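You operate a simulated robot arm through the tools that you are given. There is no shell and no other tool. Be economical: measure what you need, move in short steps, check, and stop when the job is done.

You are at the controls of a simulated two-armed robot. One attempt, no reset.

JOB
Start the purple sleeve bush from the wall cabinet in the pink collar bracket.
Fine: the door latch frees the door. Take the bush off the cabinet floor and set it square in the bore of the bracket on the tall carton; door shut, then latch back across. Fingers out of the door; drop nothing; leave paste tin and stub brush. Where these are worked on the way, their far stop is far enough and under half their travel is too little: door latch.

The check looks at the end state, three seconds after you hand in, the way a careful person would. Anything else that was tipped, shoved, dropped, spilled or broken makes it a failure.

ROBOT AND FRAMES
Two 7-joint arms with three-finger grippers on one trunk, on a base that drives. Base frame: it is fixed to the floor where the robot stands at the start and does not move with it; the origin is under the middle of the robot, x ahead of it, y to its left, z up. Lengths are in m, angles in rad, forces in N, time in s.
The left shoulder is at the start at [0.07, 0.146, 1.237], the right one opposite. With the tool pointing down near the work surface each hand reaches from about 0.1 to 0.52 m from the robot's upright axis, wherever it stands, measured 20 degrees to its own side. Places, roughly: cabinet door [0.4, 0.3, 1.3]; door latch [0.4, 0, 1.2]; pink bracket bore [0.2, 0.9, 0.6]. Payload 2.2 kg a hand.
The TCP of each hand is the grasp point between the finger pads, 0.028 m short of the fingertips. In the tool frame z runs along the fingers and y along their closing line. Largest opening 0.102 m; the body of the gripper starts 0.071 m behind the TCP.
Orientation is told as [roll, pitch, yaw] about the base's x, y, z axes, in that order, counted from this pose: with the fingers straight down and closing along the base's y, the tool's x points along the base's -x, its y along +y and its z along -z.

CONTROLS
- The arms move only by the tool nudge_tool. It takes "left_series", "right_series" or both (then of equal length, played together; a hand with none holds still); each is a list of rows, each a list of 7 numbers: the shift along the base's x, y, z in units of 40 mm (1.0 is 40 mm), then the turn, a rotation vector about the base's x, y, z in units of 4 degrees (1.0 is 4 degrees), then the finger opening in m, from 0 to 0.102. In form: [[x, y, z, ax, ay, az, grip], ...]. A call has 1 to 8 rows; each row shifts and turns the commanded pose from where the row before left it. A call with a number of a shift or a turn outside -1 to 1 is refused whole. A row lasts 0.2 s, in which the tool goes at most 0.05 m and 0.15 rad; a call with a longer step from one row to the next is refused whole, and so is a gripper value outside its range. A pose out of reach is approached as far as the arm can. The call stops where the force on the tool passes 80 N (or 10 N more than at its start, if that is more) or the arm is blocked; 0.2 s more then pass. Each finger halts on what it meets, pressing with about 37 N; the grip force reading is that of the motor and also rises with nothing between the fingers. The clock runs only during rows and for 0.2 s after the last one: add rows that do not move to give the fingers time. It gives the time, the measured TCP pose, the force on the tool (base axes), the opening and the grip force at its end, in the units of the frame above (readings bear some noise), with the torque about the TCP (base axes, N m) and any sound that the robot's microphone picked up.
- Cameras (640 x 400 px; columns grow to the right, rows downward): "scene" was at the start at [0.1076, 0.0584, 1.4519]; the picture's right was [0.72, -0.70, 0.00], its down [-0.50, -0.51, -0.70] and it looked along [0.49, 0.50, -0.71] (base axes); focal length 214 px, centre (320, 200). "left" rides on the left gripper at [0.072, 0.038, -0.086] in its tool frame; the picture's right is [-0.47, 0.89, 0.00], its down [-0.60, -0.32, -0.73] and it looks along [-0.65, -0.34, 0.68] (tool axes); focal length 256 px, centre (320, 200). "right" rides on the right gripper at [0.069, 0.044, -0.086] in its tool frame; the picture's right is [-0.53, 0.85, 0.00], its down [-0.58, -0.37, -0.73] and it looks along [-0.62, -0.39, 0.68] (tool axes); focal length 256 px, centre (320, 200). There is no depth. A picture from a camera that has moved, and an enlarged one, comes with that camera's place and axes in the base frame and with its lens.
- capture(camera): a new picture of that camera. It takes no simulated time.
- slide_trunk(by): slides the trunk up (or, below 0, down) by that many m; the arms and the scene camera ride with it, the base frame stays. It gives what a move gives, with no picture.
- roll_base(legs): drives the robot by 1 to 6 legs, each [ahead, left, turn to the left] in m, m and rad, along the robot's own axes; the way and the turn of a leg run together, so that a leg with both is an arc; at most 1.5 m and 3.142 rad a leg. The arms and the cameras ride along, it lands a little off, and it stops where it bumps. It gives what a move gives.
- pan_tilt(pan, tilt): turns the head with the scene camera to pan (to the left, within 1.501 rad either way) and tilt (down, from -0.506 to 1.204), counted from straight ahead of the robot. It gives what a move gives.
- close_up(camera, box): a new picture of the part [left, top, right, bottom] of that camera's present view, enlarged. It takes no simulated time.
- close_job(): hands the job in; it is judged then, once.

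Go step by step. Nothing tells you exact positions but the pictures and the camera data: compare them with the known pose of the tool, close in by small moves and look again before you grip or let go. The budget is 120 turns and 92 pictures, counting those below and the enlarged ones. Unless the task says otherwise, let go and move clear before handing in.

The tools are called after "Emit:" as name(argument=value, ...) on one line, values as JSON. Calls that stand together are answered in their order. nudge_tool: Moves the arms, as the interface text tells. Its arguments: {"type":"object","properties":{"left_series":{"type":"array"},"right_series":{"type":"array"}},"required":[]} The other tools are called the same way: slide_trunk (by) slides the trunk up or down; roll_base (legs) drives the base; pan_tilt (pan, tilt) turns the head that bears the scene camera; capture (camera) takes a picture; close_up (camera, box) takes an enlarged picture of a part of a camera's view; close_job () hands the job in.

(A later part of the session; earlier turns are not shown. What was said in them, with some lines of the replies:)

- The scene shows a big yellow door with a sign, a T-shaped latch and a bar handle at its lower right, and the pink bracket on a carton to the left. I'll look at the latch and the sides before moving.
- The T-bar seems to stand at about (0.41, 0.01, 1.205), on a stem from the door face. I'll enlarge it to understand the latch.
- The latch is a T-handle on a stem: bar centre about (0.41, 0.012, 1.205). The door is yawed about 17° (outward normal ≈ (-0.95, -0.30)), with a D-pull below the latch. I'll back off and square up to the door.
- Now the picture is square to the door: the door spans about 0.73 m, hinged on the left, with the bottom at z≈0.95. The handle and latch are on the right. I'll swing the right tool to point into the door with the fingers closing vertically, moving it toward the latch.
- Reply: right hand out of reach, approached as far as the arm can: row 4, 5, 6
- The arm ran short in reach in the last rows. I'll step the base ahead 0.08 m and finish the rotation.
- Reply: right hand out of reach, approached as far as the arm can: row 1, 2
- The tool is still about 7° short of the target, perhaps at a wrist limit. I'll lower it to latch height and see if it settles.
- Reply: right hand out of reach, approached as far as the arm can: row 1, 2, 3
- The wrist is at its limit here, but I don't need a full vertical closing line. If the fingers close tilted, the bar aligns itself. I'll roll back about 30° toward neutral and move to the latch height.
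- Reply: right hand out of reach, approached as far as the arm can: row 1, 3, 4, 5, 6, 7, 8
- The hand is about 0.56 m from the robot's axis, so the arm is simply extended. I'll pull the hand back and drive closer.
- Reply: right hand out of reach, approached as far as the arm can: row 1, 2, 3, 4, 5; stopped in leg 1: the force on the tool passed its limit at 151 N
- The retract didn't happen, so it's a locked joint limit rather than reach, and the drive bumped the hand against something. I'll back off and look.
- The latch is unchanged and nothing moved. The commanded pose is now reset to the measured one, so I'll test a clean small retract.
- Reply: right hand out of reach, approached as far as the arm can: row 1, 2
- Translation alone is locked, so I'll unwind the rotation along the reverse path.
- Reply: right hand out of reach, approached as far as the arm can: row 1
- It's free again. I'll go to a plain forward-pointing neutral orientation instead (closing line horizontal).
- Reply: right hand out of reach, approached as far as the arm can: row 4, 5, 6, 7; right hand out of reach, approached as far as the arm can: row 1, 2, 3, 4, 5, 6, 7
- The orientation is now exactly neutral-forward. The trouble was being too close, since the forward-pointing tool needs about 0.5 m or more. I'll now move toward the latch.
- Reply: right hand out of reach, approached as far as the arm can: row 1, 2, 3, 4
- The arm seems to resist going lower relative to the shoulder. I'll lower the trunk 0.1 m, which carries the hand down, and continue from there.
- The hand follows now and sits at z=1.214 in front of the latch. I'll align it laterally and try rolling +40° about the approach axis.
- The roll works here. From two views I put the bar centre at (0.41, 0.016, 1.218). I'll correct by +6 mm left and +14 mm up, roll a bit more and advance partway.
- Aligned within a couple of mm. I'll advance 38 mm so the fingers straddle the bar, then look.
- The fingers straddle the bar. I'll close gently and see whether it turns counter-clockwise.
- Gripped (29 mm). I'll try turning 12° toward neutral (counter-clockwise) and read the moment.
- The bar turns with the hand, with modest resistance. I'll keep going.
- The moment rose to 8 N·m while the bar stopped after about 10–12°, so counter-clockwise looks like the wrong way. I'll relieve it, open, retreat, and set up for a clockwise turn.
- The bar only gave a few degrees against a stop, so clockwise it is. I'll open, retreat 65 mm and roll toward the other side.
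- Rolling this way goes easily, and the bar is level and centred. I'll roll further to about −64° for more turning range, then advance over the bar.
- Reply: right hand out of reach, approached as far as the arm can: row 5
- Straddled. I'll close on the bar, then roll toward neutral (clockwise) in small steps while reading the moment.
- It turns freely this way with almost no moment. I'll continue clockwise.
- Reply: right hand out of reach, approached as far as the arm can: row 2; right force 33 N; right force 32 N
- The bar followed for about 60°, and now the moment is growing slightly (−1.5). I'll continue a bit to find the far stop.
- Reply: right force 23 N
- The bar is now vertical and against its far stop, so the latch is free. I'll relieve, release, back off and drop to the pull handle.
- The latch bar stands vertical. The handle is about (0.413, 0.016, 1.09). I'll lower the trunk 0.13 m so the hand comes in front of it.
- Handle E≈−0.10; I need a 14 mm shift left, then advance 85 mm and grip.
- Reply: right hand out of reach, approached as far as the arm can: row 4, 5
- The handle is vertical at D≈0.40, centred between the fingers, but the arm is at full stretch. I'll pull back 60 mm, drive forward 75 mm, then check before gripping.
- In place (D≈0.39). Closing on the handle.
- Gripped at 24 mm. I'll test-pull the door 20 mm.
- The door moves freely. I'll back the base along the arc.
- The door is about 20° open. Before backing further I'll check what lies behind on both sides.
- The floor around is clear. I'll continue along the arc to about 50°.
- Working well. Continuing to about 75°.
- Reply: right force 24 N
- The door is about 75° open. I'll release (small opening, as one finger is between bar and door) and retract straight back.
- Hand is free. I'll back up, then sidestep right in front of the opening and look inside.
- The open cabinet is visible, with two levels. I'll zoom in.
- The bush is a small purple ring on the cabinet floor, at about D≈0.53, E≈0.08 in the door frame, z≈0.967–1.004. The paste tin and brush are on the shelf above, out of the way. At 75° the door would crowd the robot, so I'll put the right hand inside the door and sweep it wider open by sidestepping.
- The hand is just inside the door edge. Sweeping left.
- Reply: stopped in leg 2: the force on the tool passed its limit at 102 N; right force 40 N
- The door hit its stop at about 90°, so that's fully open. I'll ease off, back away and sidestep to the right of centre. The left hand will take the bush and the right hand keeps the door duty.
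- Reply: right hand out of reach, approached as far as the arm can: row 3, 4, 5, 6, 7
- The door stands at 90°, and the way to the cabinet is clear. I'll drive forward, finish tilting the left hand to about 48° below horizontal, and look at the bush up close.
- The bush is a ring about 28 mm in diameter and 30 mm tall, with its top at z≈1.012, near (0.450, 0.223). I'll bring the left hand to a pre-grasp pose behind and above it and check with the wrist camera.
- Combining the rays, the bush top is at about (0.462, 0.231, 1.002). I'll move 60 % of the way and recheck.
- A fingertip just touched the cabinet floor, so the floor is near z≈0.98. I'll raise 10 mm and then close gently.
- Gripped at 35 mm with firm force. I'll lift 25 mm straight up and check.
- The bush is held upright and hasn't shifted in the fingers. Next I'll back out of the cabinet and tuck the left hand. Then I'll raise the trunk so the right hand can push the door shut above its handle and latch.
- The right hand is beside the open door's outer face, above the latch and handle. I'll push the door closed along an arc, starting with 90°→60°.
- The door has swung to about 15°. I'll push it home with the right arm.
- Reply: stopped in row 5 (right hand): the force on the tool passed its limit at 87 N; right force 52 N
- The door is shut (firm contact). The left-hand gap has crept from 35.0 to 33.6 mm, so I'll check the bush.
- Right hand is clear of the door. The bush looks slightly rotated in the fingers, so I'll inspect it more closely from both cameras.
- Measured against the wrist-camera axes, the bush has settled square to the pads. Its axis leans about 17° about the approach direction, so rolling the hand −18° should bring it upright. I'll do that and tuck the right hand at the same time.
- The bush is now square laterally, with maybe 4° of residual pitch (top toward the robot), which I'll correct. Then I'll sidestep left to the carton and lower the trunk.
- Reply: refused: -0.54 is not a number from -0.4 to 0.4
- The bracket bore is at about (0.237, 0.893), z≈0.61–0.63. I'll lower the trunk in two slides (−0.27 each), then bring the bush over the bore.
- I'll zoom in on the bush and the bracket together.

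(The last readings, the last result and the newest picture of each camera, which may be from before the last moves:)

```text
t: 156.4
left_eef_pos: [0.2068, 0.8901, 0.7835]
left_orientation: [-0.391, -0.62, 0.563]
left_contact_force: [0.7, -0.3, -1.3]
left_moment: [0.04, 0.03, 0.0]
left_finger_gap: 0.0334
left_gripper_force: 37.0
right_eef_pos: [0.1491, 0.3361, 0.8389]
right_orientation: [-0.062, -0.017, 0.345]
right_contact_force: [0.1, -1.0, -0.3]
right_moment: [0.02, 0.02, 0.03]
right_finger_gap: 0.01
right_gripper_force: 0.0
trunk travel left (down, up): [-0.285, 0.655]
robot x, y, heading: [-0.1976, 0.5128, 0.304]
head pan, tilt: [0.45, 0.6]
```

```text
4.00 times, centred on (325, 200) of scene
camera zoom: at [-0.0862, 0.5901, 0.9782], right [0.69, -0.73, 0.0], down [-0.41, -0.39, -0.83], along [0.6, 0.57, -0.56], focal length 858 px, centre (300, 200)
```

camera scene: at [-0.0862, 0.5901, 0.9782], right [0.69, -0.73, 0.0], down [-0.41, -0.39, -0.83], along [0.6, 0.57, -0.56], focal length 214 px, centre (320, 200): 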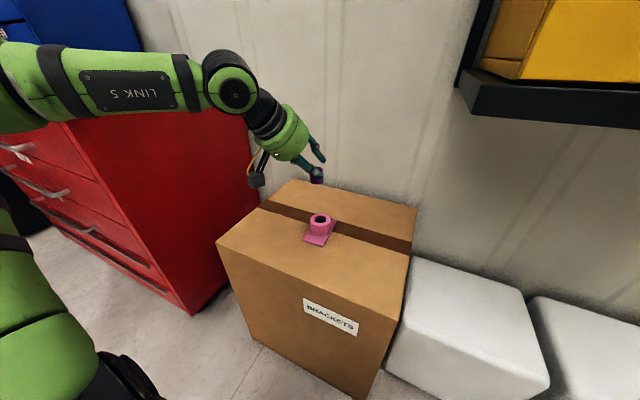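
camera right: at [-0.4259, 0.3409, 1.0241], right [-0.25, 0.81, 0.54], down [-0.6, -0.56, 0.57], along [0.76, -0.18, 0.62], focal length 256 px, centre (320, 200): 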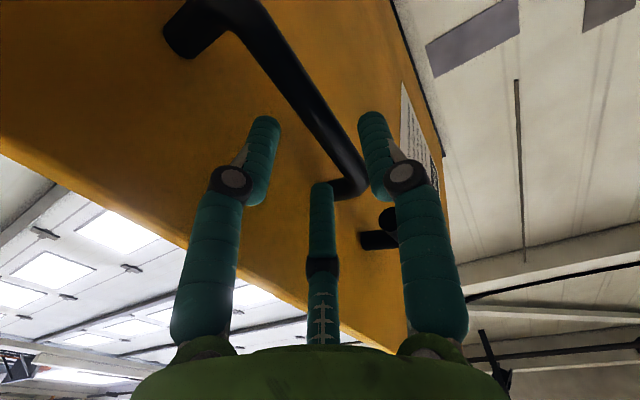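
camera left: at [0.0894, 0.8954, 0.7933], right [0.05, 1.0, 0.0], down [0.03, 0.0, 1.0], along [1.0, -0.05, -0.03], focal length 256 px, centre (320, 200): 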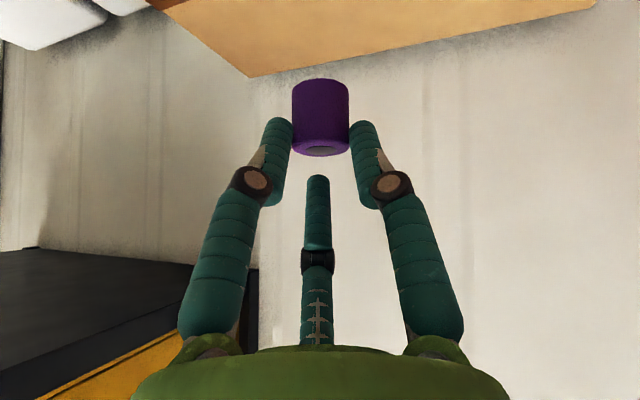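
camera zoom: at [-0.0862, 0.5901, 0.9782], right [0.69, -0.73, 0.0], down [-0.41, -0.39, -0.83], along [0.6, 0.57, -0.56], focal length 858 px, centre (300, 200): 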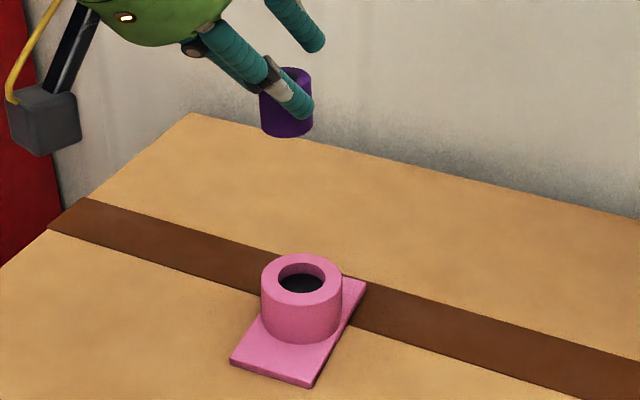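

The bore top is at about (0.241, 0.897, 0.608), bore ≈32 mm against the bush's ≈30 mm. The bush is at about (0.225, 0.892). I'll move over and down to roughly 14 mm above, then compare in both cameras.

Emit:
nudge_tool(left_series=[[0.1, 0.03, -0.5, 0, 0, 0, 0.015], [0.1, 0.03, -0.6, 0, 0, 0, 0.015], [0.1, 0.03, -0.6, 0, 0, 0, 0.015], [0.1, 0.03, -0.6, 0, 0, 0, 0.015], [0, 0, -0.4, 0, 0, 0, 0.015], [0, 0, 0, 0, 0, 0, 0.015]])

Emit:
capture(camera="left")

Emit:
close_up(camera="scene", box=[280, 170, 368, 250])

```text
t: 157.8
left_eef_pos: [0.2234, 0.8945, 0.6765]
left_orientation: [-0.391, -0.623, 0.562]
left_contact_force: [0.3, -0.1, -1.6]
left_moment: [-0.02, 0.02, 0.07]
left_finger_gap: 0.0333
left_gripper_force: 36.9
right_eef_pos: [0.1489, 0.3368, 0.8392]
right_orientation: [-0.063, -0.017, 0.347]
right_contact_force: [0.0, 0.3, 0.5]
right_moment: [-0.05, 0.02, -0.02]
right_finger_gap: 0.01
right_gripper_force: 0.1
trunk travel left (down, up): [-0.285, 0.655]
robot x, y, heading: [-0.1988, 0.5154, 0.303]
head pan, tilt: [0.45, 0.6]
```

```text
14 pictures are left
camera left: at [0.1044, 0.8993, 0.6857], right [0.05, 1.0, 0.0], down [0.03, 0.0, 1.0], along [1.0, -0.05, -0.03], focal length 256 px, centre (320, 200)
```

left: 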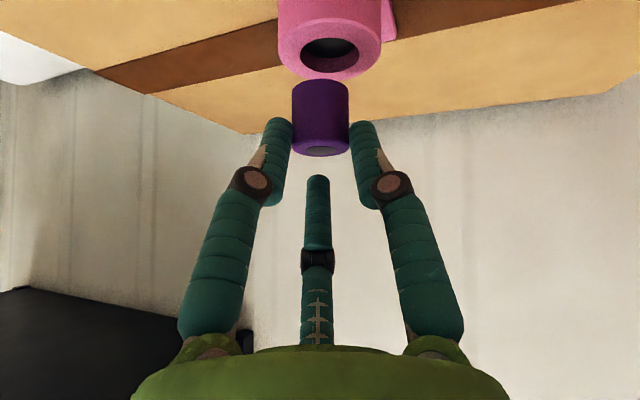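

```text
5.00 times, centred on (324, 210) of scene
camera zoom: at [-0.086, 0.59, 0.9782], right [0.69, -0.73, 0.0], down [-0.41, -0.39, -0.82], along [0.6, 0.57, -0.57], focal length 1072 px, centre (300, 150)
```

zoom: 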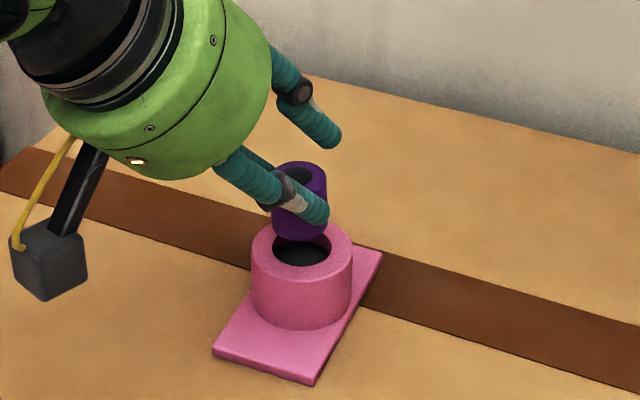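

The wrist view puts the bore about 5 mm to +y of the bush. Combined with the scene view, that gives an offset of about (+7, +5) mm. I'll correct, lower a little, and recheck.

Emit:
nudge_tool(left_series=[[0.18, 0.122, 0, 0, 0, 0, 0.015], [0, 0, -0.2, 0, 0, 0, 0.015], [0, 0, 0, 0, 0, 0, 0.015]])

Emit:
close_up(camera="left", box=[260, 0, 390, 160])

Emit:
close_up(camera="scene", box=[290, 180, 354, 240])

```text
t: 158.6
left_eef_pos: [0.2293, 0.8997, 0.6679]
left_orientation: [-0.389, -0.621, 0.563]
left_contact_force: [-0.1, -0.6, -1.0]
left_moment: [-0.01, 0.03, 0.0]
left_finger_gap: 0.0333
left_gripper_force: 37.1
right_eef_pos: [0.1503, 0.336, 0.8392]
right_orientation: [-0.065, -0.016, 0.345]
right_contact_force: [-0.2, 0.3, -0.5]
right_moment: [0.01, -0.03, -0.02]
right_finger_gap: 0.0101
right_gripper_force: 0.1
trunk travel left (down, up): [-0.285, 0.655]
robot x, y, heading: [-0.2021, 0.5114, 0.306]
head pan, tilt: [0.45, 0.6]
```

```text
2.50 times, centred on (325, 80) of left
camera zoom: at [0.112, 0.9047, 0.6778], right [0.05, 1.0, 0.0], down [0.03, 0.0, 1.0], along [1.0, -0.05, -0.03], focal length 640 px, centre (308, 500)
```

zoom: 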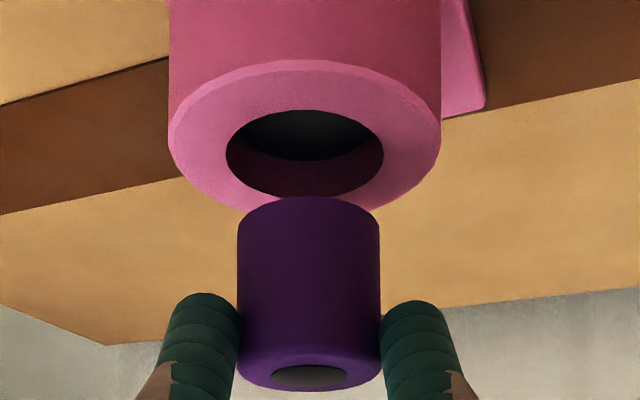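

```text
6.67 times, centred on (322, 210) of scene
camera zoom: at [-0.086, 0.59, 0.9782], right [0.69, -0.73, 0.0], down [-0.41, -0.39, -0.82], along [0.6, 0.57, -0.57], focal length 1430 px, centre (307, 133)
```

zoom: 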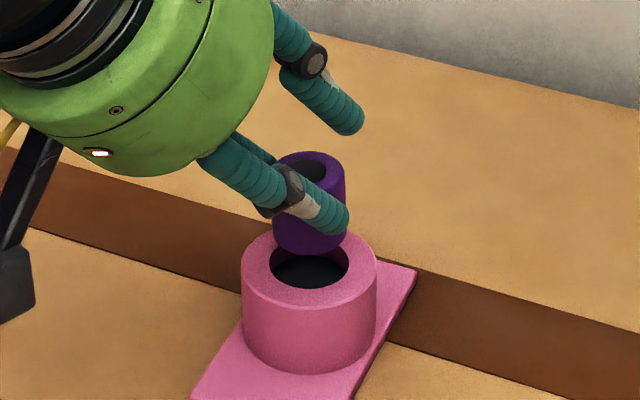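

Now it's within about 2 mm laterally and near upright. I'll fine-correct (−2, −1 mm), lower 8 mm and read the force.

Emit:
nudge_tool(left_series=[[-0.05, -0.025, 0, 0, 0, 0, 0.015], [0, 0, -0.07, 0, 0, 0, 0.015], [0, 0, -0.07, 0, 0, 0, 0.015], [0, 0, -0.06, 0, 0, 0, 0.015], [0, 0, 0, 0, 0, 0, 0.015]])

```text
t: 159.8
left_eef_pos: [0.2271, 0.8997, 0.6594]
left_orientation: [-0.388, -0.62, 0.562]
left_contact_force: [0.8, -0.6, -1.4]
left_moment: [0.03, 0.01, -0.01]
left_finger_gap: 0.033
left_gripper_force: 37.0
right_eef_pos: [0.1501, 0.3365, 0.8392]
right_orientation: [-0.064, -0.015, 0.345]
right_contact_force: [0.7, 0.9, 0.1]
right_moment: [0.01, 0.06, 0.01]
right_finger_gap: 0.0099
right_gripper_force: 0.1
trunk travel left (down, up): [-0.285, 0.655]
robot x, y, heading: [-0.201, 0.514, 0.304]
head pan, tilt: [0.45, 0.6]
```

Emit:
nudge_tool(left_series=[[0, 0, -0.06, 0, 0, 0, 0.015], [0, 0, -0.06, 0, 0, 0, 0.015], [0, 0, 0, 0, 0, 0, 0.015]])

Emit:
close_up(camera="left", box=[260, 0, 390, 160])

Emit:
close_up(camera="scene", box=[290, 180, 354, 240])

```text
t: 160.6
left_eef_pos: [0.229, 0.8988, 0.6561]
left_orientation: [-0.391, -0.622, 0.561]
left_contact_force: [0.5, -0.1, -1.1]
left_moment: [-0.04, 0.03, -0.01]
left_finger_gap: 0.033
left_gripper_force: 36.8
right_eef_pos: [0.1486, 0.3374, 0.8399]
right_orientation: [-0.061, -0.016, 0.344]
right_contact_force: [0.1, -1.0, 0.0]
right_moment: [-0.03, -0.02, 0.02]
right_finger_gap: 0.0099
right_gripper_force: 0.1
trunk travel left (down, up): [-0.285, 0.655]
robot x, y, heading: [-0.1993, 0.5133, 0.302]
head pan, tilt: [0.45, 0.6]
```

```text
2.50 times, centred on (325, 80) of left
camera zoom: at [0.1112, 0.9039, 0.6649], right [0.05, 1.0, 0.0], down [0.03, 0.0, 1.0], along [1.0, -0.05, -0.03], focal length 640 px, centre (308, 500)
```

zoom: 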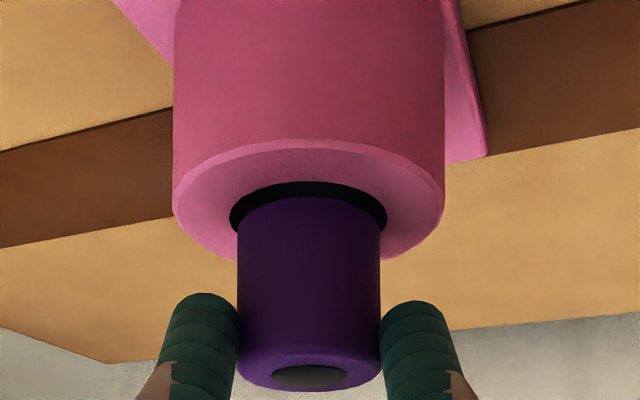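

```text
6.67 times, centred on (322, 210) of scene
camera zoom: at [-0.086, 0.59, 0.9782], right [0.69, -0.73, 0.0], down [-0.41, -0.39, -0.82], along [0.6, 0.57, -0.57], focal length 1430 px, centre (307, 133)
```

zoom: 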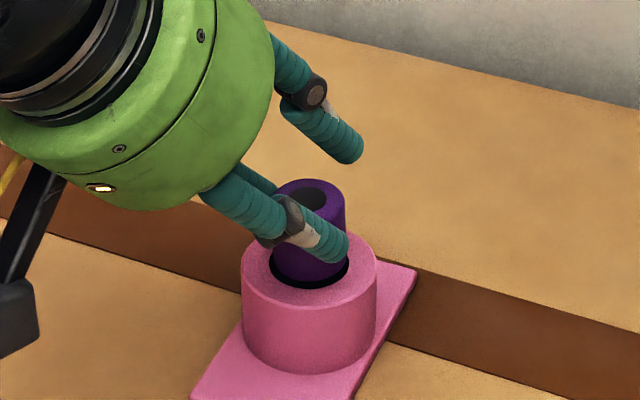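

Very well aligned; the bush rim sits at the bore mouth with a visible even gap. Lowering gently, watching the force.

Emit:
nudge_tool(left_series=[[0, 0, -0.06, 0, 0, 0, 0.015], [0, 0, -0.06, 0, 0, 0, 0.015], [0, 0, 0, 0, 0, 0, 0.015]])

Emit:
nudge_tool(left_series=[[0, 0, -0.05, 0, 0, 0, 0.015], [0, 0, -0.05, 0, 0, 0, 0.015], [0, 0, 0, 0, 0, 0, 0.015]])

```text
t: 161.4
left_eef_pos: [0.2284, 0.8979, 0.6505]
left_orientation: [-0.39, -0.621, 0.561]
left_contact_force: [0.2, 0.3, -1.5]
left_moment: [0.01, 0.02, -0.02]
left_finger_gap: 0.0331
left_gripper_force: 37.4
right_eef_pos: [0.1488, 0.3363, 0.8394]
right_orientation: [-0.063, -0.016, 0.346]
right_contact_force: [0.1, 0.6, -0.6]
right_moment: [0.0, -0.02, 0.0]
right_finger_gap: 0.01
right_gripper_force: 0.1
trunk travel left (down, up): [-0.285, 0.655]
robot x, y, heading: [-0.1976, 0.5106, 0.301]
head pan, tilt: [0.45, 0.6]
```

```text
t: 162.2
left_eef_pos: [0.2277, 0.8988, 0.6458]
left_orientation: [-0.391, -0.62, 0.561]
left_contact_force: [-0.3, 0.1, -0.6]
left_moment: [-0.01, 0.02, -0.02]
left_finger_gap: 0.033
left_gripper_force: 36.8
right_eef_pos: [0.1491, 0.3362, 0.8387]
right_orientation: [-0.062, -0.017, 0.345]
right_contact_force: [-0.7, 0.0, -0.2]
right_moment: [0.0, -0.02, 0.02]
right_finger_gap: 0.01
right_gripper_force: 0.1
trunk travel left (down, up): [-0.285, 0.655]
robot x, y, heading: [-0.1993, 0.5154, 0.304]
head pan, tilt: [0.45, 0.6]
```

Emit:
close_up(camera="left", box=[260, 0, 390, 160])

```text
2.50 times, centred on (325, 80) of left
camera zoom: at [0.1102, 0.9039, 0.6557], right [0.05, 1.0, 0.0], down [0.03, 0.0, 1.0], along [1.0, -0.05, -0.03], focal length 640 px, centre (308, 500)
```

zoom: 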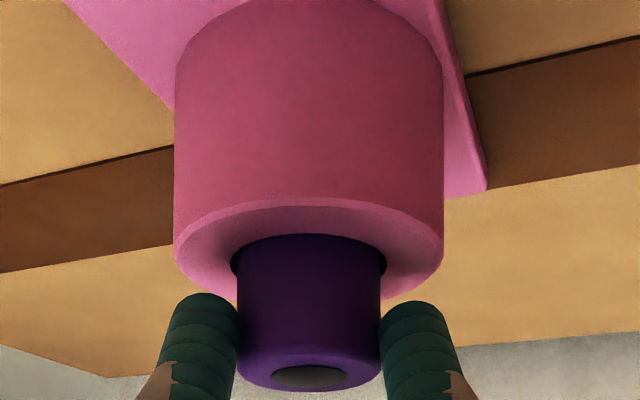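

The bush is in the bore by about 10 mm with no contact force, and the fingertips are still ~6 mm above the rim. I'll lower 4 mm more.

Emit:
nudge_tool(left_series=[[0, 0, -0.05, 0, 0, 0, 0.015], [0, 0, -0.05, 0, 0, 0, 0.015], [0, 0, 0, 0, 0, 0, 0.015]])

```text
t: 163.0
left_eef_pos: [0.2272, 0.8985, 0.6447]
left_orientation: [-0.394, -0.625, 0.561]
left_contact_force: [-1.5, 1.7, 11.2]
left_moment: [0.1, 0.07, 0.01]
left_finger_gap: 0.0329
left_gripper_force: 36.8
right_eef_pos: [0.1483, 0.3344, 0.8393]
right_orientation: [-0.062, -0.018, 0.345]
right_contact_force: [0.5, 0.7, -0.1]
right_moment: [0.01, 0.0, 0.0]
right_finger_gap: 0.0101
right_gripper_force: 0.1
trunk travel left (down, up): [-0.285, 0.655]
robot x, y, heading: [-0.2001, 0.5122, 0.306]
head pan, tilt: [0.45, 0.6]
```

A light 11 N contact: the bush has bottomed or the fingertips touch. I'll relieve 1.5 mm and open the fingers gradually.

Emit:
nudge_tool(left_series=[[0, 0, 0.05, 0, 0, 0, 0.015], [0, 0, 0, 0, 0, 0, 0.034], [0, 0, 0, 0, 0, 0, 0.038], [0, 0, 0, 0, 0, 0, 0.045], [0, 0, 0, 0, 0, 0, 0.055], [0, 0, 0, 0, 0, 0, 0.06]])

Emit:
close_up(camera="left", box=[260, 0, 390, 160])

```text
t: 164.4
left_eef_pos: [0.2273, 0.8991, 0.6447]
left_orientation: [-0.389, -0.622, 0.561]
left_contact_force: [0.0, 0.0, 0.1]
left_moment: [-0.03, -0.04, 0.01]
left_finger_gap: 0.0601
left_gripper_force: 0.1
right_eef_pos: [0.1498, 0.3361, 0.838]
right_orientation: [-0.062, -0.017, 0.345]
right_contact_force: [-0.8, 0.6, -0.6]
right_moment: [0.03, -0.01, -0.01]
right_finger_gap: 0.01
right_gripper_force: 0.0
trunk travel left (down, up): [-0.285, 0.655]
robot x, y, heading: [-0.2015, 0.5121, 0.304]
head pan, tilt: [0.45, 0.6]
```

```text
2.50 times, centred on (325, 80) of left
camera zoom: at [0.1102, 0.9043, 0.6542], right [0.05, 1.0, 0.0], down [0.03, 0.0, 1.0], along [1.0, -0.05, -0.03], focal length 640 px, centre (308, 500)
```

zoom: 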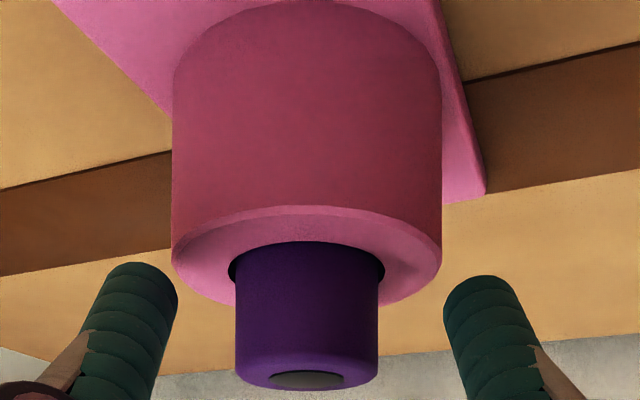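

The bush stands in the bore by itself. I'll lift the hand straight up and away, then inspect from the scene camera.

Emit:
nudge_tool(left_series=[[0, 0, 0.4, 0, 0, 0, 0.06], [0, 0, 0.5, 0, 0, 0, 0.06], [0, 0, 0.6, 0, 0, 0, 0.06], [-0.3, -0.05, 0.6, 0, 0, 0, 0.06], [-0.5, -0.1, 0.5, 0, 0, 0, 0.06], [-0.7, -0.1, 0.4, 0, 0, 0, 0.06], [-0.7, -0.1, 0.3, 0, 0, 0, 0.06], [0, 0, 0, 0, 0, 0, 0.06]])

Emit:
close_up(camera="scene", box=[290, 180, 354, 240])

```text
t: 166.2
left_eef_pos: [0.1401, 0.8865, 0.7759]
left_orientation: [-0.389, -0.619, 0.563]
left_contact_force: [-1.0, 0.0, 0.5]
left_moment: [0.03, 0.0, 0.03]
left_finger_gap: 0.0599
left_gripper_force: 0.0
right_eef_pos: [0.1496, 0.3351, 0.8396]
right_orientation: [-0.062, -0.016, 0.345]
right_contact_force: [-0.7, -0.6, -0.8]
right_moment: [0.02, -0.03, 0.0]
right_finger_gap: 0.01
right_gripper_force: 0.1
trunk travel left (down, up): [-0.285, 0.655]
robot x, y, heading: [-0.1983, 0.5171, 0.299]
head pan, tilt: [0.45, 0.6]
```

```text
6.67 times, centred on (322, 210) of scene
camera zoom: at [-0.0859, 0.5899, 0.9782], right [0.68, -0.73, 0.0], down [-0.41, -0.39, -0.83], along [0.6, 0.57, -0.57], focal length 1430 px, centre (307, 133)
```

zoom: 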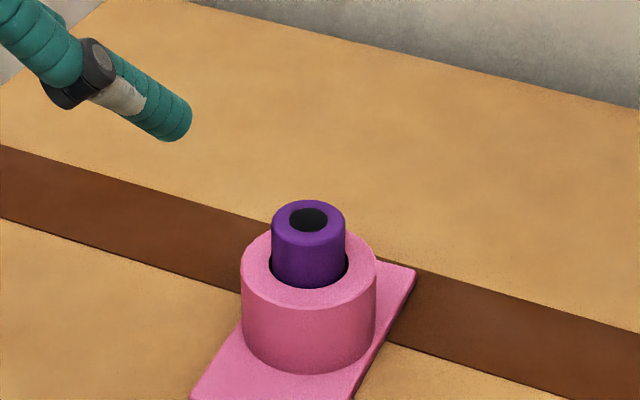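

The bush stands square in the pink bore. Now I'll go back to the latch: back off, sidestep right, raise the trunk and bring the right hand to the forward-pointing pose.

Emit:
roll_base(legs=[[-0.25, 0, 0], [0, -0.465, 0]])

Emit:
slide_trunk(by=0.39)

Emit:
nudge_tool(right_series=[[0.293, 0.182, 0, 0.3, -1, 0, 0.05], [0.293, 0.182, 0, 0.3, -1, 0, 0.06], [0.293, 0.182, 0, 0.3, -1, 0, 0.06], [0.293, 0.182, 0, 0.3, -1, 0, 0.06], [0.293, 0.182, 0, 0.3, -1, 0, 0.06], [0.293, 0.182, 0, 0.3, -1, 0, 0.06], [0.293, 0.182, 0, 0.3, -1, 0, 0.06]])

Emit:
nudge_tool(right_series=[[0.293, 0.182, 0, 0.3, -1, 0, 0.06], [0.293, 0.182, 0, 0.3, -1, 0, 0.06], [0.293, 0.182, 0, 0.3, -1, 0, 0.06], [0.293, 0.182, 0, 0.3, -1, 0, 0.06], [0.293, 0.182, 0, 0.3, -1, 0, 0.06], [0.293, 0.182, 0, 0.3, -1, 0, 0.06], [0.293, 0.182, 0, 0.3, -1, 0, 0.06]])

Emit:
nudge_tool(right_series=[[0.293, 0.182, 0, 0.3, -1, 0, 0.06], [0.293, 0.182, 0, 0.3, -1, 0, 0.06], [0.293, 0.182, 0, 0.3, -1, 0, 0.06], [0.293, 0.182, 0, 0.3, -1, 0, 0.06], [0.293, 0.182, 0, 0.3, -1, 0, 0.06], [0.293, 0.182, 0, 0.3, -1, 0, 0.06], [0.293, 0.182, 0, 0.3, -1, 0, 0.06]])

```text
t: 170.4
left_eef_pos: [0.0365, 0.3776, 0.7765]
left_orientation: [-0.39, -0.623, 0.571]
left_contact_force: [0.1, 0.7, 0.7]
left_moment: [-0.03, 0.01, 0.04]
left_finger_gap: 0.0602
left_gripper_force: 0.0
right_eef_pos: [0.0503, -0.1735, 0.8395]
right_orientation: [-0.063, -0.019, 0.356]
right_contact_force: [0.4, -1.2, 0.0]
right_moment: [0.02, 0.0, 0.0]
right_finger_gap: 0.0101
right_gripper_force: 0.0
trunk travel left (down, up): [-0.285, 0.655]
robot x, y, heading: [-0.2998, 0.005, 0.312]
head pan, tilt: [0.45, 0.6]
```

```text
t: 174.2
left_eef_pos: [0.0373, 0.3791, 1.166]
left_orientation: [-0.391, -0.621, 0.571]
left_contact_force: [-0.2, 0.5, -0.2]
left_moment: [-0.01, -0.06, -0.01]
left_finger_gap: 0.0599
left_gripper_force: 0.1
right_eef_pos: [0.051, -0.1725, 1.2305]
right_orientation: [-0.065, -0.016, 0.354]
right_contact_force: [0.3, 0.1, -0.6]
right_moment: [0.0, -0.03, 0.01]
right_finger_gap: 0.0098
right_gripper_force: 0.1
trunk travel left (down, up): [-0.675, 0.265]
robot x, y, heading: [-0.299, 0.0046, 0.309]
head pan, tilt: [0.45, 0.6]
```

```text
t: 175.8
left_eef_pos: [0.0361, 0.3786, 1.1658]
left_orientation: [-0.39, -0.619, 0.57]
left_contact_force: [-0.3, 0.4, -0.2]
left_moment: [0.01, 0.03, -0.02]
left_finger_gap: 0.0598
left_gripper_force: 0.0
right_eef_pos: [0.1343, -0.1212, 1.2286]
right_orientation: [-0.1, -0.527, 0.367]
right_contact_force: [0.4, 0.6, 0.9]
right_moment: [0.0, -0.01, 0.02]
right_finger_gap: 0.0599
right_gripper_force: 0.1
trunk travel left (down, up): [-0.675, 0.265]
robot x, y, heading: [-0.2979, 0.0019, 0.314]
head pan, tilt: [0.45, 0.6]
```

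```text
t: 177.4
left_eef_pos: [0.0362, 0.3786, 1.165]
left_orientation: [-0.39, -0.62, 0.571]
left_contact_force: [0.0, 0.2, 0.4]
left_moment: [0.0, 0.01, -0.01]
left_finger_gap: 0.06
left_gripper_force: 0.1
right_eef_pos: [0.2142, -0.0705, 1.2308]
right_orientation: [-0.168, -1.034, 0.416]
right_contact_force: [0.0, -0.1, 0.4]
right_moment: [0.03, -0.01, 0.01]
right_finger_gap: 0.0601
right_gripper_force: 0.0
trunk travel left (down, up): [-0.675, 0.265]
robot x, y, heading: [-0.2998, 0.0052, 0.309]
head pan, tilt: [0.45, 0.6]
```

```text
t: 179.0
left_eef_pos: [0.0364, 0.3788, 1.1653]
left_orientation: [-0.391, -0.621, 0.571]
left_contact_force: [0.3, 0.1, -0.3]
left_moment: [-0.01, 0.04, 0.04]
left_finger_gap: 0.0601
left_gripper_force: 0.1
right_eef_pos: [0.2969, -0.0189, 1.2292]
right_orientation: [-1.28, -1.502, 1.511]
right_contact_force: [-0.4, 0.0, -1.0]
right_moment: [-0.01, 0.02, 0.03]
right_finger_gap: 0.0599
right_gripper_force: 0.1
trunk travel left (down, up): [-0.675, 0.265]
robot x, y, heading: [-0.3022, 0.0017, 0.312]
head pan, tilt: [0.45, 0.6]
```

The hand is in position. To turn the bar back (counter-clockwise), I'll roll the hand to about −68° so that closing on the vertical bar drives it the right way.

Emit:
nudge_tool(right_series=[[0, 0, -0.05, -0.957, -0.29, 0.12, 0.08], [0, 0, -0.05, -0.957, -0.29, 0.12, 0.08], [0, 0, -0.05, -0.957, -0.29, 0.12, 0.08], [0, 0, -0.05, -0.957, -0.29, 0.12, 0.08], [0, 0, -0.05, -0.957, -0.29, 0.12, 0.08], [0, 0, 0, -0.957, -0.29, 0.12, 0.08], [0, 0, 0, -0.957, -0.29, 0.12, 0.08], [0, 0, 0, -0.957, -0.29, 0.12, 0.08]])

Emit:
nudge_tool(right_series=[[0, 0, 0, -0.957, -0.29, 0, 0.08], [0, 0, 0, -0.957, -0.29, 0, 0.08], [0, 0, 0, -0.957, -0.29, 0, 0.08], [0, 0, 0, -0.957, -0.29, 0, 0.08], [0, 0, 0, -0.957, -0.29, 0, 0.08], [0, 0, 0, -0.957, -0.29, 0, 0.08], [0, 0, 0, -0.957, -0.29, 0, 0.08], [0, 0, 0, -0.957, -0.29, 0, 0.08]])

Emit:
capture(camera="right")

```text
t: 180.8
left_eef_pos: [0.0355, 0.3782, 1.1662]
left_orientation: [-0.392, -0.621, 0.572]
left_contact_force: [0.0, -0.3, 0.3]
left_moment: [0.03, 0.02, 0.0]
left_finger_gap: 0.0598
left_gripper_force: 0.0
right_eef_pos: [0.2961, -0.0193, 1.2197]
right_orientation: [-1.569, -0.945, 1.864]
right_contact_force: [-0.3, 0.4, -0.2]
right_moment: [0.02, 0.0, 0.02]
right_finger_gap: 0.08
right_gripper_force: 0.0
trunk travel left (down, up): [-0.675, 0.265]
robot x, y, heading: [-0.2983, 0.003, 0.316]
head pan, tilt: [0.45, 0.6]
```

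```text
t: 182.6
left_eef_pos: [0.0368, 0.3769, 1.1644]
left_orientation: [-0.392, -0.621, 0.571]
left_contact_force: [0.7, 0.1, -0.5]
left_moment: [0.01, 0.04, -0.01]
left_finger_gap: 0.06
left_gripper_force: 0.0
right_eef_pos: [0.2969, -0.0198, 1.2206]
right_orientation: [-1.571, -0.39, 1.864]
right_contact_force: [0.5, 0.1, 0.1]
right_moment: [-0.01, 0.04, -0.01]
right_finger_gap: 0.08
right_gripper_force: 0.1
trunk travel left (down, up): [-0.675, 0.265]
robot x, y, heading: [-0.2985, 0.0011, 0.312]
head pan, tilt: [0.45, 0.6]
```

```text
5 pictures are left
camera right: at [0.2266, -0.0893, 1.155], right [-0.23, 0.78, -0.58], down [-0.81, 0.17, 0.55], along [0.53, 0.6, 0.6], focal length 256 px, centre (320, 200)
```

right: 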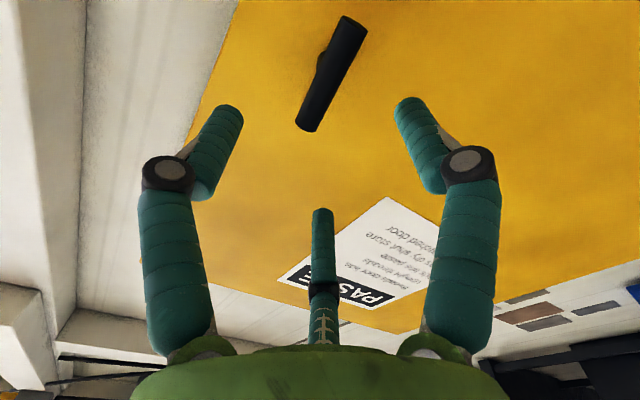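

The bar is vertical and centred. I'll drive ahead 45 mm for reach, then advance over the bar.

Emit:
roll_base(legs=[[0.045, 0, 0]])

```text
t: 183.5
left_eef_pos: [0.0734, 0.3904, 1.1673]
left_orientation: [-0.391, -0.625, 0.572]
left_contact_force: [-0.7, 0.1, 0.0]
left_moment: [0.0, -0.03, -0.01]
left_finger_gap: 0.0601
left_gripper_force: 0.1
right_eef_pos: [0.3339, -0.0074, 1.2223]
right_orientation: [-1.575, -0.389, 1.866]
right_contact_force: [-0.2, 0.2, 0.3]
right_moment: [0.02, 0.02, -0.02]
right_finger_gap: 0.0798
right_gripper_force: 0.0
trunk travel left (down, up): [-0.675, 0.265]
robot x, y, heading: [-0.258, 0.0175, 0.312]
head pan, tilt: [0.45, 0.6]
```

Emit:
nudge_tool(right_series=[[0.45, 0.15, -0.03, 0, 0, 0, 0.08], [0.45, 0.15, -0.03, 0, 0, 0, 0.08], [0.45, 0.15, 0, 0, 0, 0, 0.08], [0.45, 0.15, 0, 0, 0, 0, 0.08], [0, 0, 0, 0, 0, 0, 0.08]])

Emit:
nudge_tool(right_series=[[0, 0, 0, 0, 0, 0, 0.06], [0, 0, 0, 0, 0, 0, 0.045], [0, 0, 0, 0, 0, 0, 0.035], [0, 0, 0, 0, 0, 0, 0.02], [0, 0, 0, 0, 0, 0, 0.016], [0, 0, 0, 0, 0, 0, 0.016]])

```text
t: 184.7
left_eef_pos: [0.0779, 0.391, 1.1653]
left_orientation: [-0.392, -0.621, 0.572]
left_contact_force: [-0.5, 0.0, 0.0]
left_moment: [-0.02, -0.01, -0.04]
left_finger_gap: 0.0599
left_gripper_force: 0.0
right_eef_pos: [0.4091, 0.0143, 1.2221]
right_orientation: [-1.566, -0.389, 1.862]
right_contact_force: [-0.1, -0.4, 0.7]
right_moment: [0.04, 0.0, 0.0]
right_finger_gap: 0.08
right_gripper_force: 0.1
right hand out of reach, approached as far as the arm can: row 4
trunk travel left (down, up): [-0.675, 0.265]
robot x, y, heading: [-0.2537, 0.0177, 0.313]
head pan, tilt: [0.45, 0.6]
```

```text
t: 186.1
left_eef_pos: [0.0759, 0.3986, 1.1639]
left_orientation: [-0.396, -0.62, 0.577]
left_contact_force: [-0.3, -0.4, 0.4]
left_moment: [0.02, 0.01, -0.02]
left_finger_gap: 0.0598
left_gripper_force: 0.1
right_eef_pos: [0.4057, 0.0239, 1.2235]
right_orientation: [-1.568, -0.381, 1.872]
right_contact_force: [-7.9, 21.7, 5.5]
right_moment: [-0.43, -0.13, -0.24]
right_finger_gap: 0.03
right_gripper_force: 10.2
trunk travel left (down, up): [-0.675, 0.265]
robot x, y, heading: [-0.2578, 0.0151, 0.315]
head pan, tilt: [0.45, 0.6]
```

Emit:
capture(camera="right")

```text
4 pictures are left
camera right: at [0.3371, -0.0467, 1.1588], right [-0.24, 0.77, -0.59], down [-0.82, 0.17, 0.55], along [0.53, 0.61, 0.59], focal length 256 px, centre (320, 200)
```

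right: 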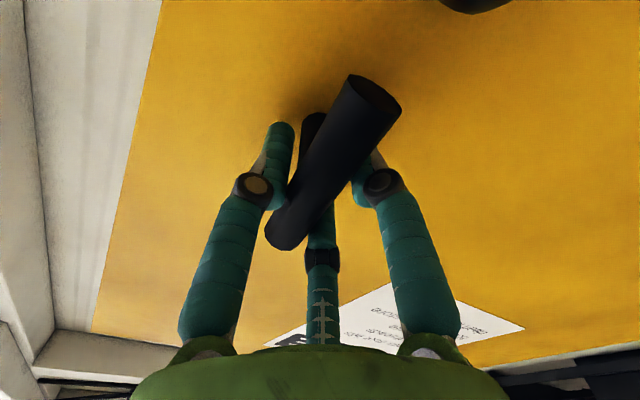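

Gripped with the bar skewed the right way for a counter-clockwise drive. I'll roll on in steps.

Emit:
nudge_tool(right_series=[[0, 0, 0, -0.957, -0.29, 0, 0.012], [0, 0, 0, -0.957, -0.29, 0, 0.012], [0, 0, 0, -0.957, -0.29, 0, 0.012], [0, 0, 0, -0.957, -0.29, 0, 0.012], [0, 0, 0, -0.957, -0.29, 0, 0.012], [0, 0, 0, -0.957, -0.29, 0, 0.012], [0, 0, 0, 0, 0, 0, 0.012]])

```text
t: 187.7
left_eef_pos: [0.0756, 0.3993, 1.1637]
left_orientation: [-0.397, -0.619, 0.575]
left_contact_force: [0.6, -0.4, -0.7]
left_moment: [-0.01, 0.01, 0.0]
left_finger_gap: 0.0603
left_gripper_force: 0.0
right_eef_pos: [0.4046, 0.0265, 1.2185]
right_orientation: [-1.561, 0.039, 1.88]
right_contact_force: [-16.3, 22.9, -12.4]
right_moment: [0.31, -0.17, -0.33]
right_finger_gap: 0.0286
right_gripper_force: 45.5
trunk travel left (down, up): [-0.675, 0.265]
robot x, y, heading: [-0.258, 0.0205, 0.313]
head pan, tilt: [0.45, 0.6]
```

The bar keeps turning and reach is still fine. Continuing while relaxing the side load.

Emit:
nudge_tool(right_series=[[-0.1, 0.1, 0, -0.957, -0.29, 0, 0.012], [-0.05, 0.05, 0, -0.957, -0.29, 0, 0.012], [0, 0, 0, -0.957, -0.29, 0, 0.012], [0, 0, 0, -0.957, -0.29, 0, 0.012], [0, 0, 0, -0.957, -0.29, 0, 0.012], [0, 0, 0, -0.957, -0.29, 0, 0.012], [0, 0, 0, 0, 0, 0, 0.012]])

```text
t: 189.3
left_eef_pos: [0.0788, 0.3968, 1.1627]
left_orientation: [-0.393, -0.618, 0.571]
left_contact_force: [0.3, -0.4, 0.7]
left_moment: [0.03, -0.01, -0.03]
left_finger_gap: 0.0599
left_gripper_force: 0.1
right_eef_pos: [0.4042, 0.0274, 1.2158]
right_orientation: [-1.543, 0.453, 1.88]
right_contact_force: [-6.8, 16.3, -24.8]
right_moment: [0.19, 0.11, -0.81]
right_finger_gap: 0.0291
right_gripper_force: 45.2
trunk travel left (down, up): [-0.675, 0.265]
robot x, y, heading: [-0.26, 0.016, 0.31]
head pan, tilt: [0.45, 0.6]
```

Emit:
nudge_tool(right_series=[[0, 0.05, -0.05, -0.957, -0.29, 0, 0.012], [0, 0.05, -0.05, -0.957, -0.29, 0, 0.012], [0, 0, 0, -0.957, -0.29, 0, 0.012], [0, 0, 0, -0.957, -0.29, 0, 0.012], [0, 0, 0, -0.957, -0.29, 0, 0.012], [0, 0, 0, -0.957, -0.29, 0, 0.012], [0, 0, 0, 0, 0, 0, 0.012]])

```text
t: 190.9
left_eef_pos: [0.0795, 0.3927, 1.1654]
left_orientation: [-0.392, -0.62, 0.572]
left_contact_force: [0.8, -0.1, -0.1]
left_moment: [0.04, 0.03, 0.02]
left_finger_gap: 0.0598
left_gripper_force: 0.1
right_eef_pos: [0.3348, 0.1297, 1.1556]
right_orientation: [-1.575, 0.861, 1.862]
right_contact_force: [1.1, 0.5, 0.2]
right_moment: [0.01, -0.02, 0.03]
right_finger_gap: 0.012
right_gripper_force: 0.1
right hand out of reach, approached as far as the arm can: row 1, 2, 3, 4, 5, 6
trunk travel left (down, up): [-0.675, 0.265]
robot x, y, heading: [-0.2554, 0.0155, 0.313]
head pan, tilt: [0.45, 0.6]
```

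The hand ran out of roll and slipped off the bar, after turning it most of the way. I'll retreat and unwind some roll, then look at the latch.

Emit:
nudge_tool(right_series=[[-0.6, -0.18, 0, 0.957, 0.29, 0, 0.01], [-0.6, -0.18, 0, 0.957, 0.29, 0, 0.01], [-0.4, -0.12, 0, 0.957, 0.29, 0, 0.01], [0, 0, 0, 0.957, 0.29, 0, 0.01], [0, 0, 0, 0.957, 0.29, 0, 0.01], [0, 0, 0, 0.957, 0.29, 0, 0.01], [0, 0, 0, 0.957, 0.29, 0, 0.01], [0, 0, 0, 0.957, 0.29, 0, 0.01]])

Emit:
nudge_tool(right_series=[[0, 0, 0, 0.957, 0.29, 0, 0.01], [0, 0, 0, 0.957, 0.29, 0, 0.01], [0, 0, 0, 0.957, 0.29, 0, 0.01], [0, 0, 0, 0.957, 0.29, 0, 0.01], [0, 0, 0, 0.957, 0.29, 0, 0.01], [0, 0, 0, 0.957, 0.29, 0, 0.01], [0, 0, 0, 0.957, 0.29, 0, 0.01], [0, 0, 0, 0.957, 0.29, 0, 0.01]])

Emit:
pan_tilt(pan=-0.2, tilt=0.3)

Emit:
capture(camera="scene")

```text
t: 192.7
left_eef_pos: [0.0781, 0.3913, 1.1663]
left_orientation: [-0.39, -0.622, 0.571]
left_contact_force: [-0.6, -0.7, 0.3]
left_moment: [0.0, 0.0, 0.01]
left_finger_gap: 0.0602
left_gripper_force: 0.0
right_eef_pos: [0.2693, 0.1081, 1.1564]
right_orientation: [-1.571, 0.308, 1.864]
right_contact_force: [0.6, 0.0, 0.2]
right_moment: [0.03, 0.0, 0.03]
right_finger_gap: 0.0097
right_gripper_force: 0.1
trunk travel left (down, up): [-0.675, 0.265]
robot x, y, heading: [-0.2553, 0.0153, 0.31]
head pan, tilt: [0.45, 0.6]
```

```text
t: 194.5
left_eef_pos: [0.0789, 0.3908, 1.1653]
left_orientation: [-0.391, -0.621, 0.569]
left_contact_force: [0.6, 0.2, -0.5]
left_moment: [-0.02, -0.01, -0.01]
left_finger_gap: 0.0599
left_gripper_force: 0.0
right_eef_pos: [0.2693, 0.1083, 1.1577]
right_orientation: [-1.574, -0.253, 1.863]
right_contact_force: [0.2, 0.2, 0.3]
right_moment: [-0.01, 0.01, 0.01]
right_finger_gap: 0.0101
right_gripper_force: 0.0
trunk travel left (down, up): [-0.675, 0.265]
robot x, y, heading: [-0.2595, 0.0154, 0.309]
head pan, tilt: [0.45, 0.6]
```

```text
t: 195.5
left_eef_pos: [0.0793, 0.3909, 1.1656]
left_orientation: [-0.389, -0.62, 0.57]
left_contact_force: [0.1, 0.7, -0.5]
left_moment: [-0.04, 0.0, -0.03]
left_finger_gap: 0.06
left_gripper_force: 0.0
right_eef_pos: [0.2695, 0.1089, 1.1574]
right_orientation: [-1.572, -0.249, 1.863]
right_contact_force: [-1.0, 0.5, -0.2]
right_moment: [0.0, -0.01, 0.02]
right_finger_gap: 0.0101
right_gripper_force: 0.1
trunk travel left (down, up): [-0.675, 0.265]
robot x, y, heading: [-0.2558, 0.0189, 0.314]
head pan, tilt: [-0.201, 0.3]
```

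```text
3 pictures are left
camera scene: at [-0.1159, 0.0422, 1.3956], right [0.11, -0.99, 0.0], down [-0.29, -0.03, -0.96], along [0.95, 0.11, -0.3], focal length 214 px, centre (320, 200)
```

scene: 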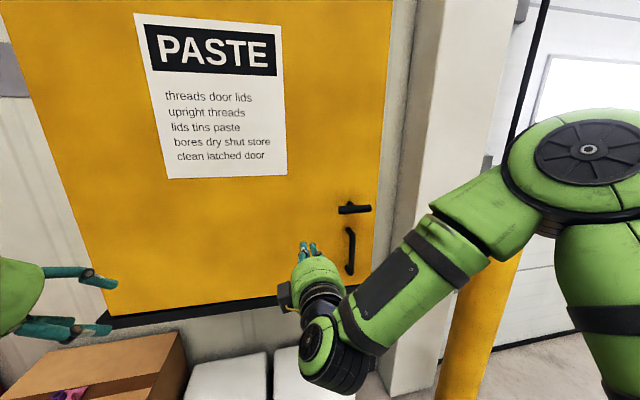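

The latch bar already looks horizontal. I'll enlarge to confirm.

Emit:
close_up(camera="scene", box=[300, 170, 412, 290])

```text
3.33 times, centred on (356, 230) of scene
camera zoom: at [-0.1159, 0.0422, 1.3956], right [0.11, -0.99, 0.0], down [-0.29, -0.03, -0.96], along [0.95, 0.11, -0.3], focal length 715 px, centre (200, 100)
```

zoom: 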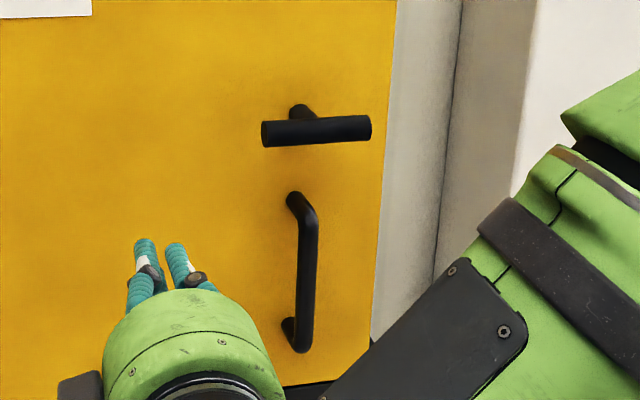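

The latch is fully across (within about 1° of its starting level) and the door is flush. I'll back away and do one last check of the bracket.

Emit:
roll_base(legs=[[-0.25, 0, 0]])

Emit:
pan_tilt(pan=0.45, tilt=0.4)

Emit:
capture(camera="scene")

```text
t: 197.3
left_eef_pos: [-0.1589, 0.3147, 1.1644]
left_orientation: [-0.391, -0.621, 0.571]
left_contact_force: [-0.2, 0.5, 0.0]
left_moment: [-0.01, -0.02, 0.01]
left_finger_gap: 0.0599
left_gripper_force: 0.0
right_eef_pos: [0.0321, 0.0326, 1.1574]
right_orientation: [-1.572, -0.251, 1.865]
right_contact_force: [0.5, -0.1, 0.2]
right_moment: [0.02, 0.01, -0.03]
right_finger_gap: 0.01
right_gripper_force: 0.1
trunk travel left (down, up): [-0.675, 0.265]
robot x, y, heading: [-0.4975, -0.0622, 0.314]
head pan, tilt: [-0.201, 0.3]
```

```text
t: 198.4
left_eef_pos: [-0.1606, 0.3142, 1.166]
left_orientation: [-0.391, -0.621, 0.569]
left_contact_force: [-0.1, 0.6, 0.3]
left_moment: [0.02, 0.04, 0.03]
left_finger_gap: 0.0598
left_gripper_force: 0.0
right_eef_pos: [0.0324, 0.0331, 1.1567]
right_orientation: [-1.574, -0.25, 1.864]
right_contact_force: [0.7, 1.5, -0.1]
right_moment: [0.0, -0.03, -0.01]
right_finger_gap: 0.01
right_gripper_force: 0.1
trunk travel left (down, up): [-0.675, 0.265]
robot x, y, heading: [-0.4988, -0.0607, 0.313]
head pan, tilt: [0.45, 0.4]
```

```text
1 pictures are left
camera scene: at [-0.3798, 0.0187, 1.3864], right [0.69, -0.72, 0.0], down [-0.28, -0.27, -0.92], along [0.67, 0.64, -0.39], focal length 214 px, centre (320, 200)
```

scene: 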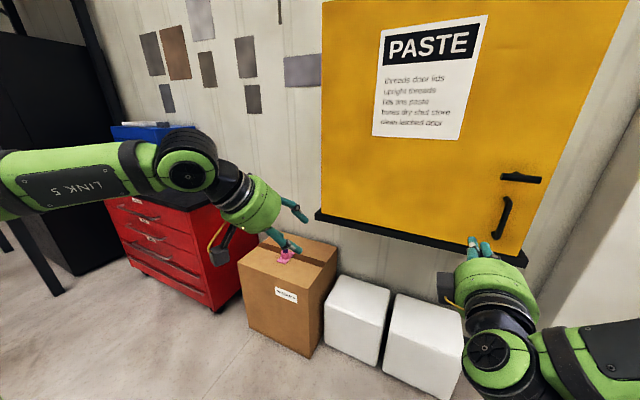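

The door is shut with the latch level across, the bracket sits undisturbed on the carton, and both hands are empty and clear. I'm handing in.

Emit:
close_job()

```text
The job is handed in.
```

I handed the job in with the purple bush standing square in the pink bracket's bore, the door shut and the latch fully back across. The bush sits roughly 10 mm deep, where it met light resistance. I didn't press it further. In my last clear close-up, taken before I went back to the latch, it was upright and standing on its own. In the final wide picture my left hand was in front of the bracket, so I couldn't see it clearly again.

Nothing was dropped, and I never touched the paste tin or stub brush. There were four bumps on the way:
- **Latch side:** the right hand hit something near the latch at 151 N when I drove forward with the arm locked. I saw no damage afterwards.
- **Door stop:** opening the door wide pressed it against its stop at about 100 N.
- **Closing the door:** the final push to shut it reached 87 N.
- **Latch turn:** the hand slipped off the latch bar near the end of the last turn. A close-up then showed the bar level to within about 1°.
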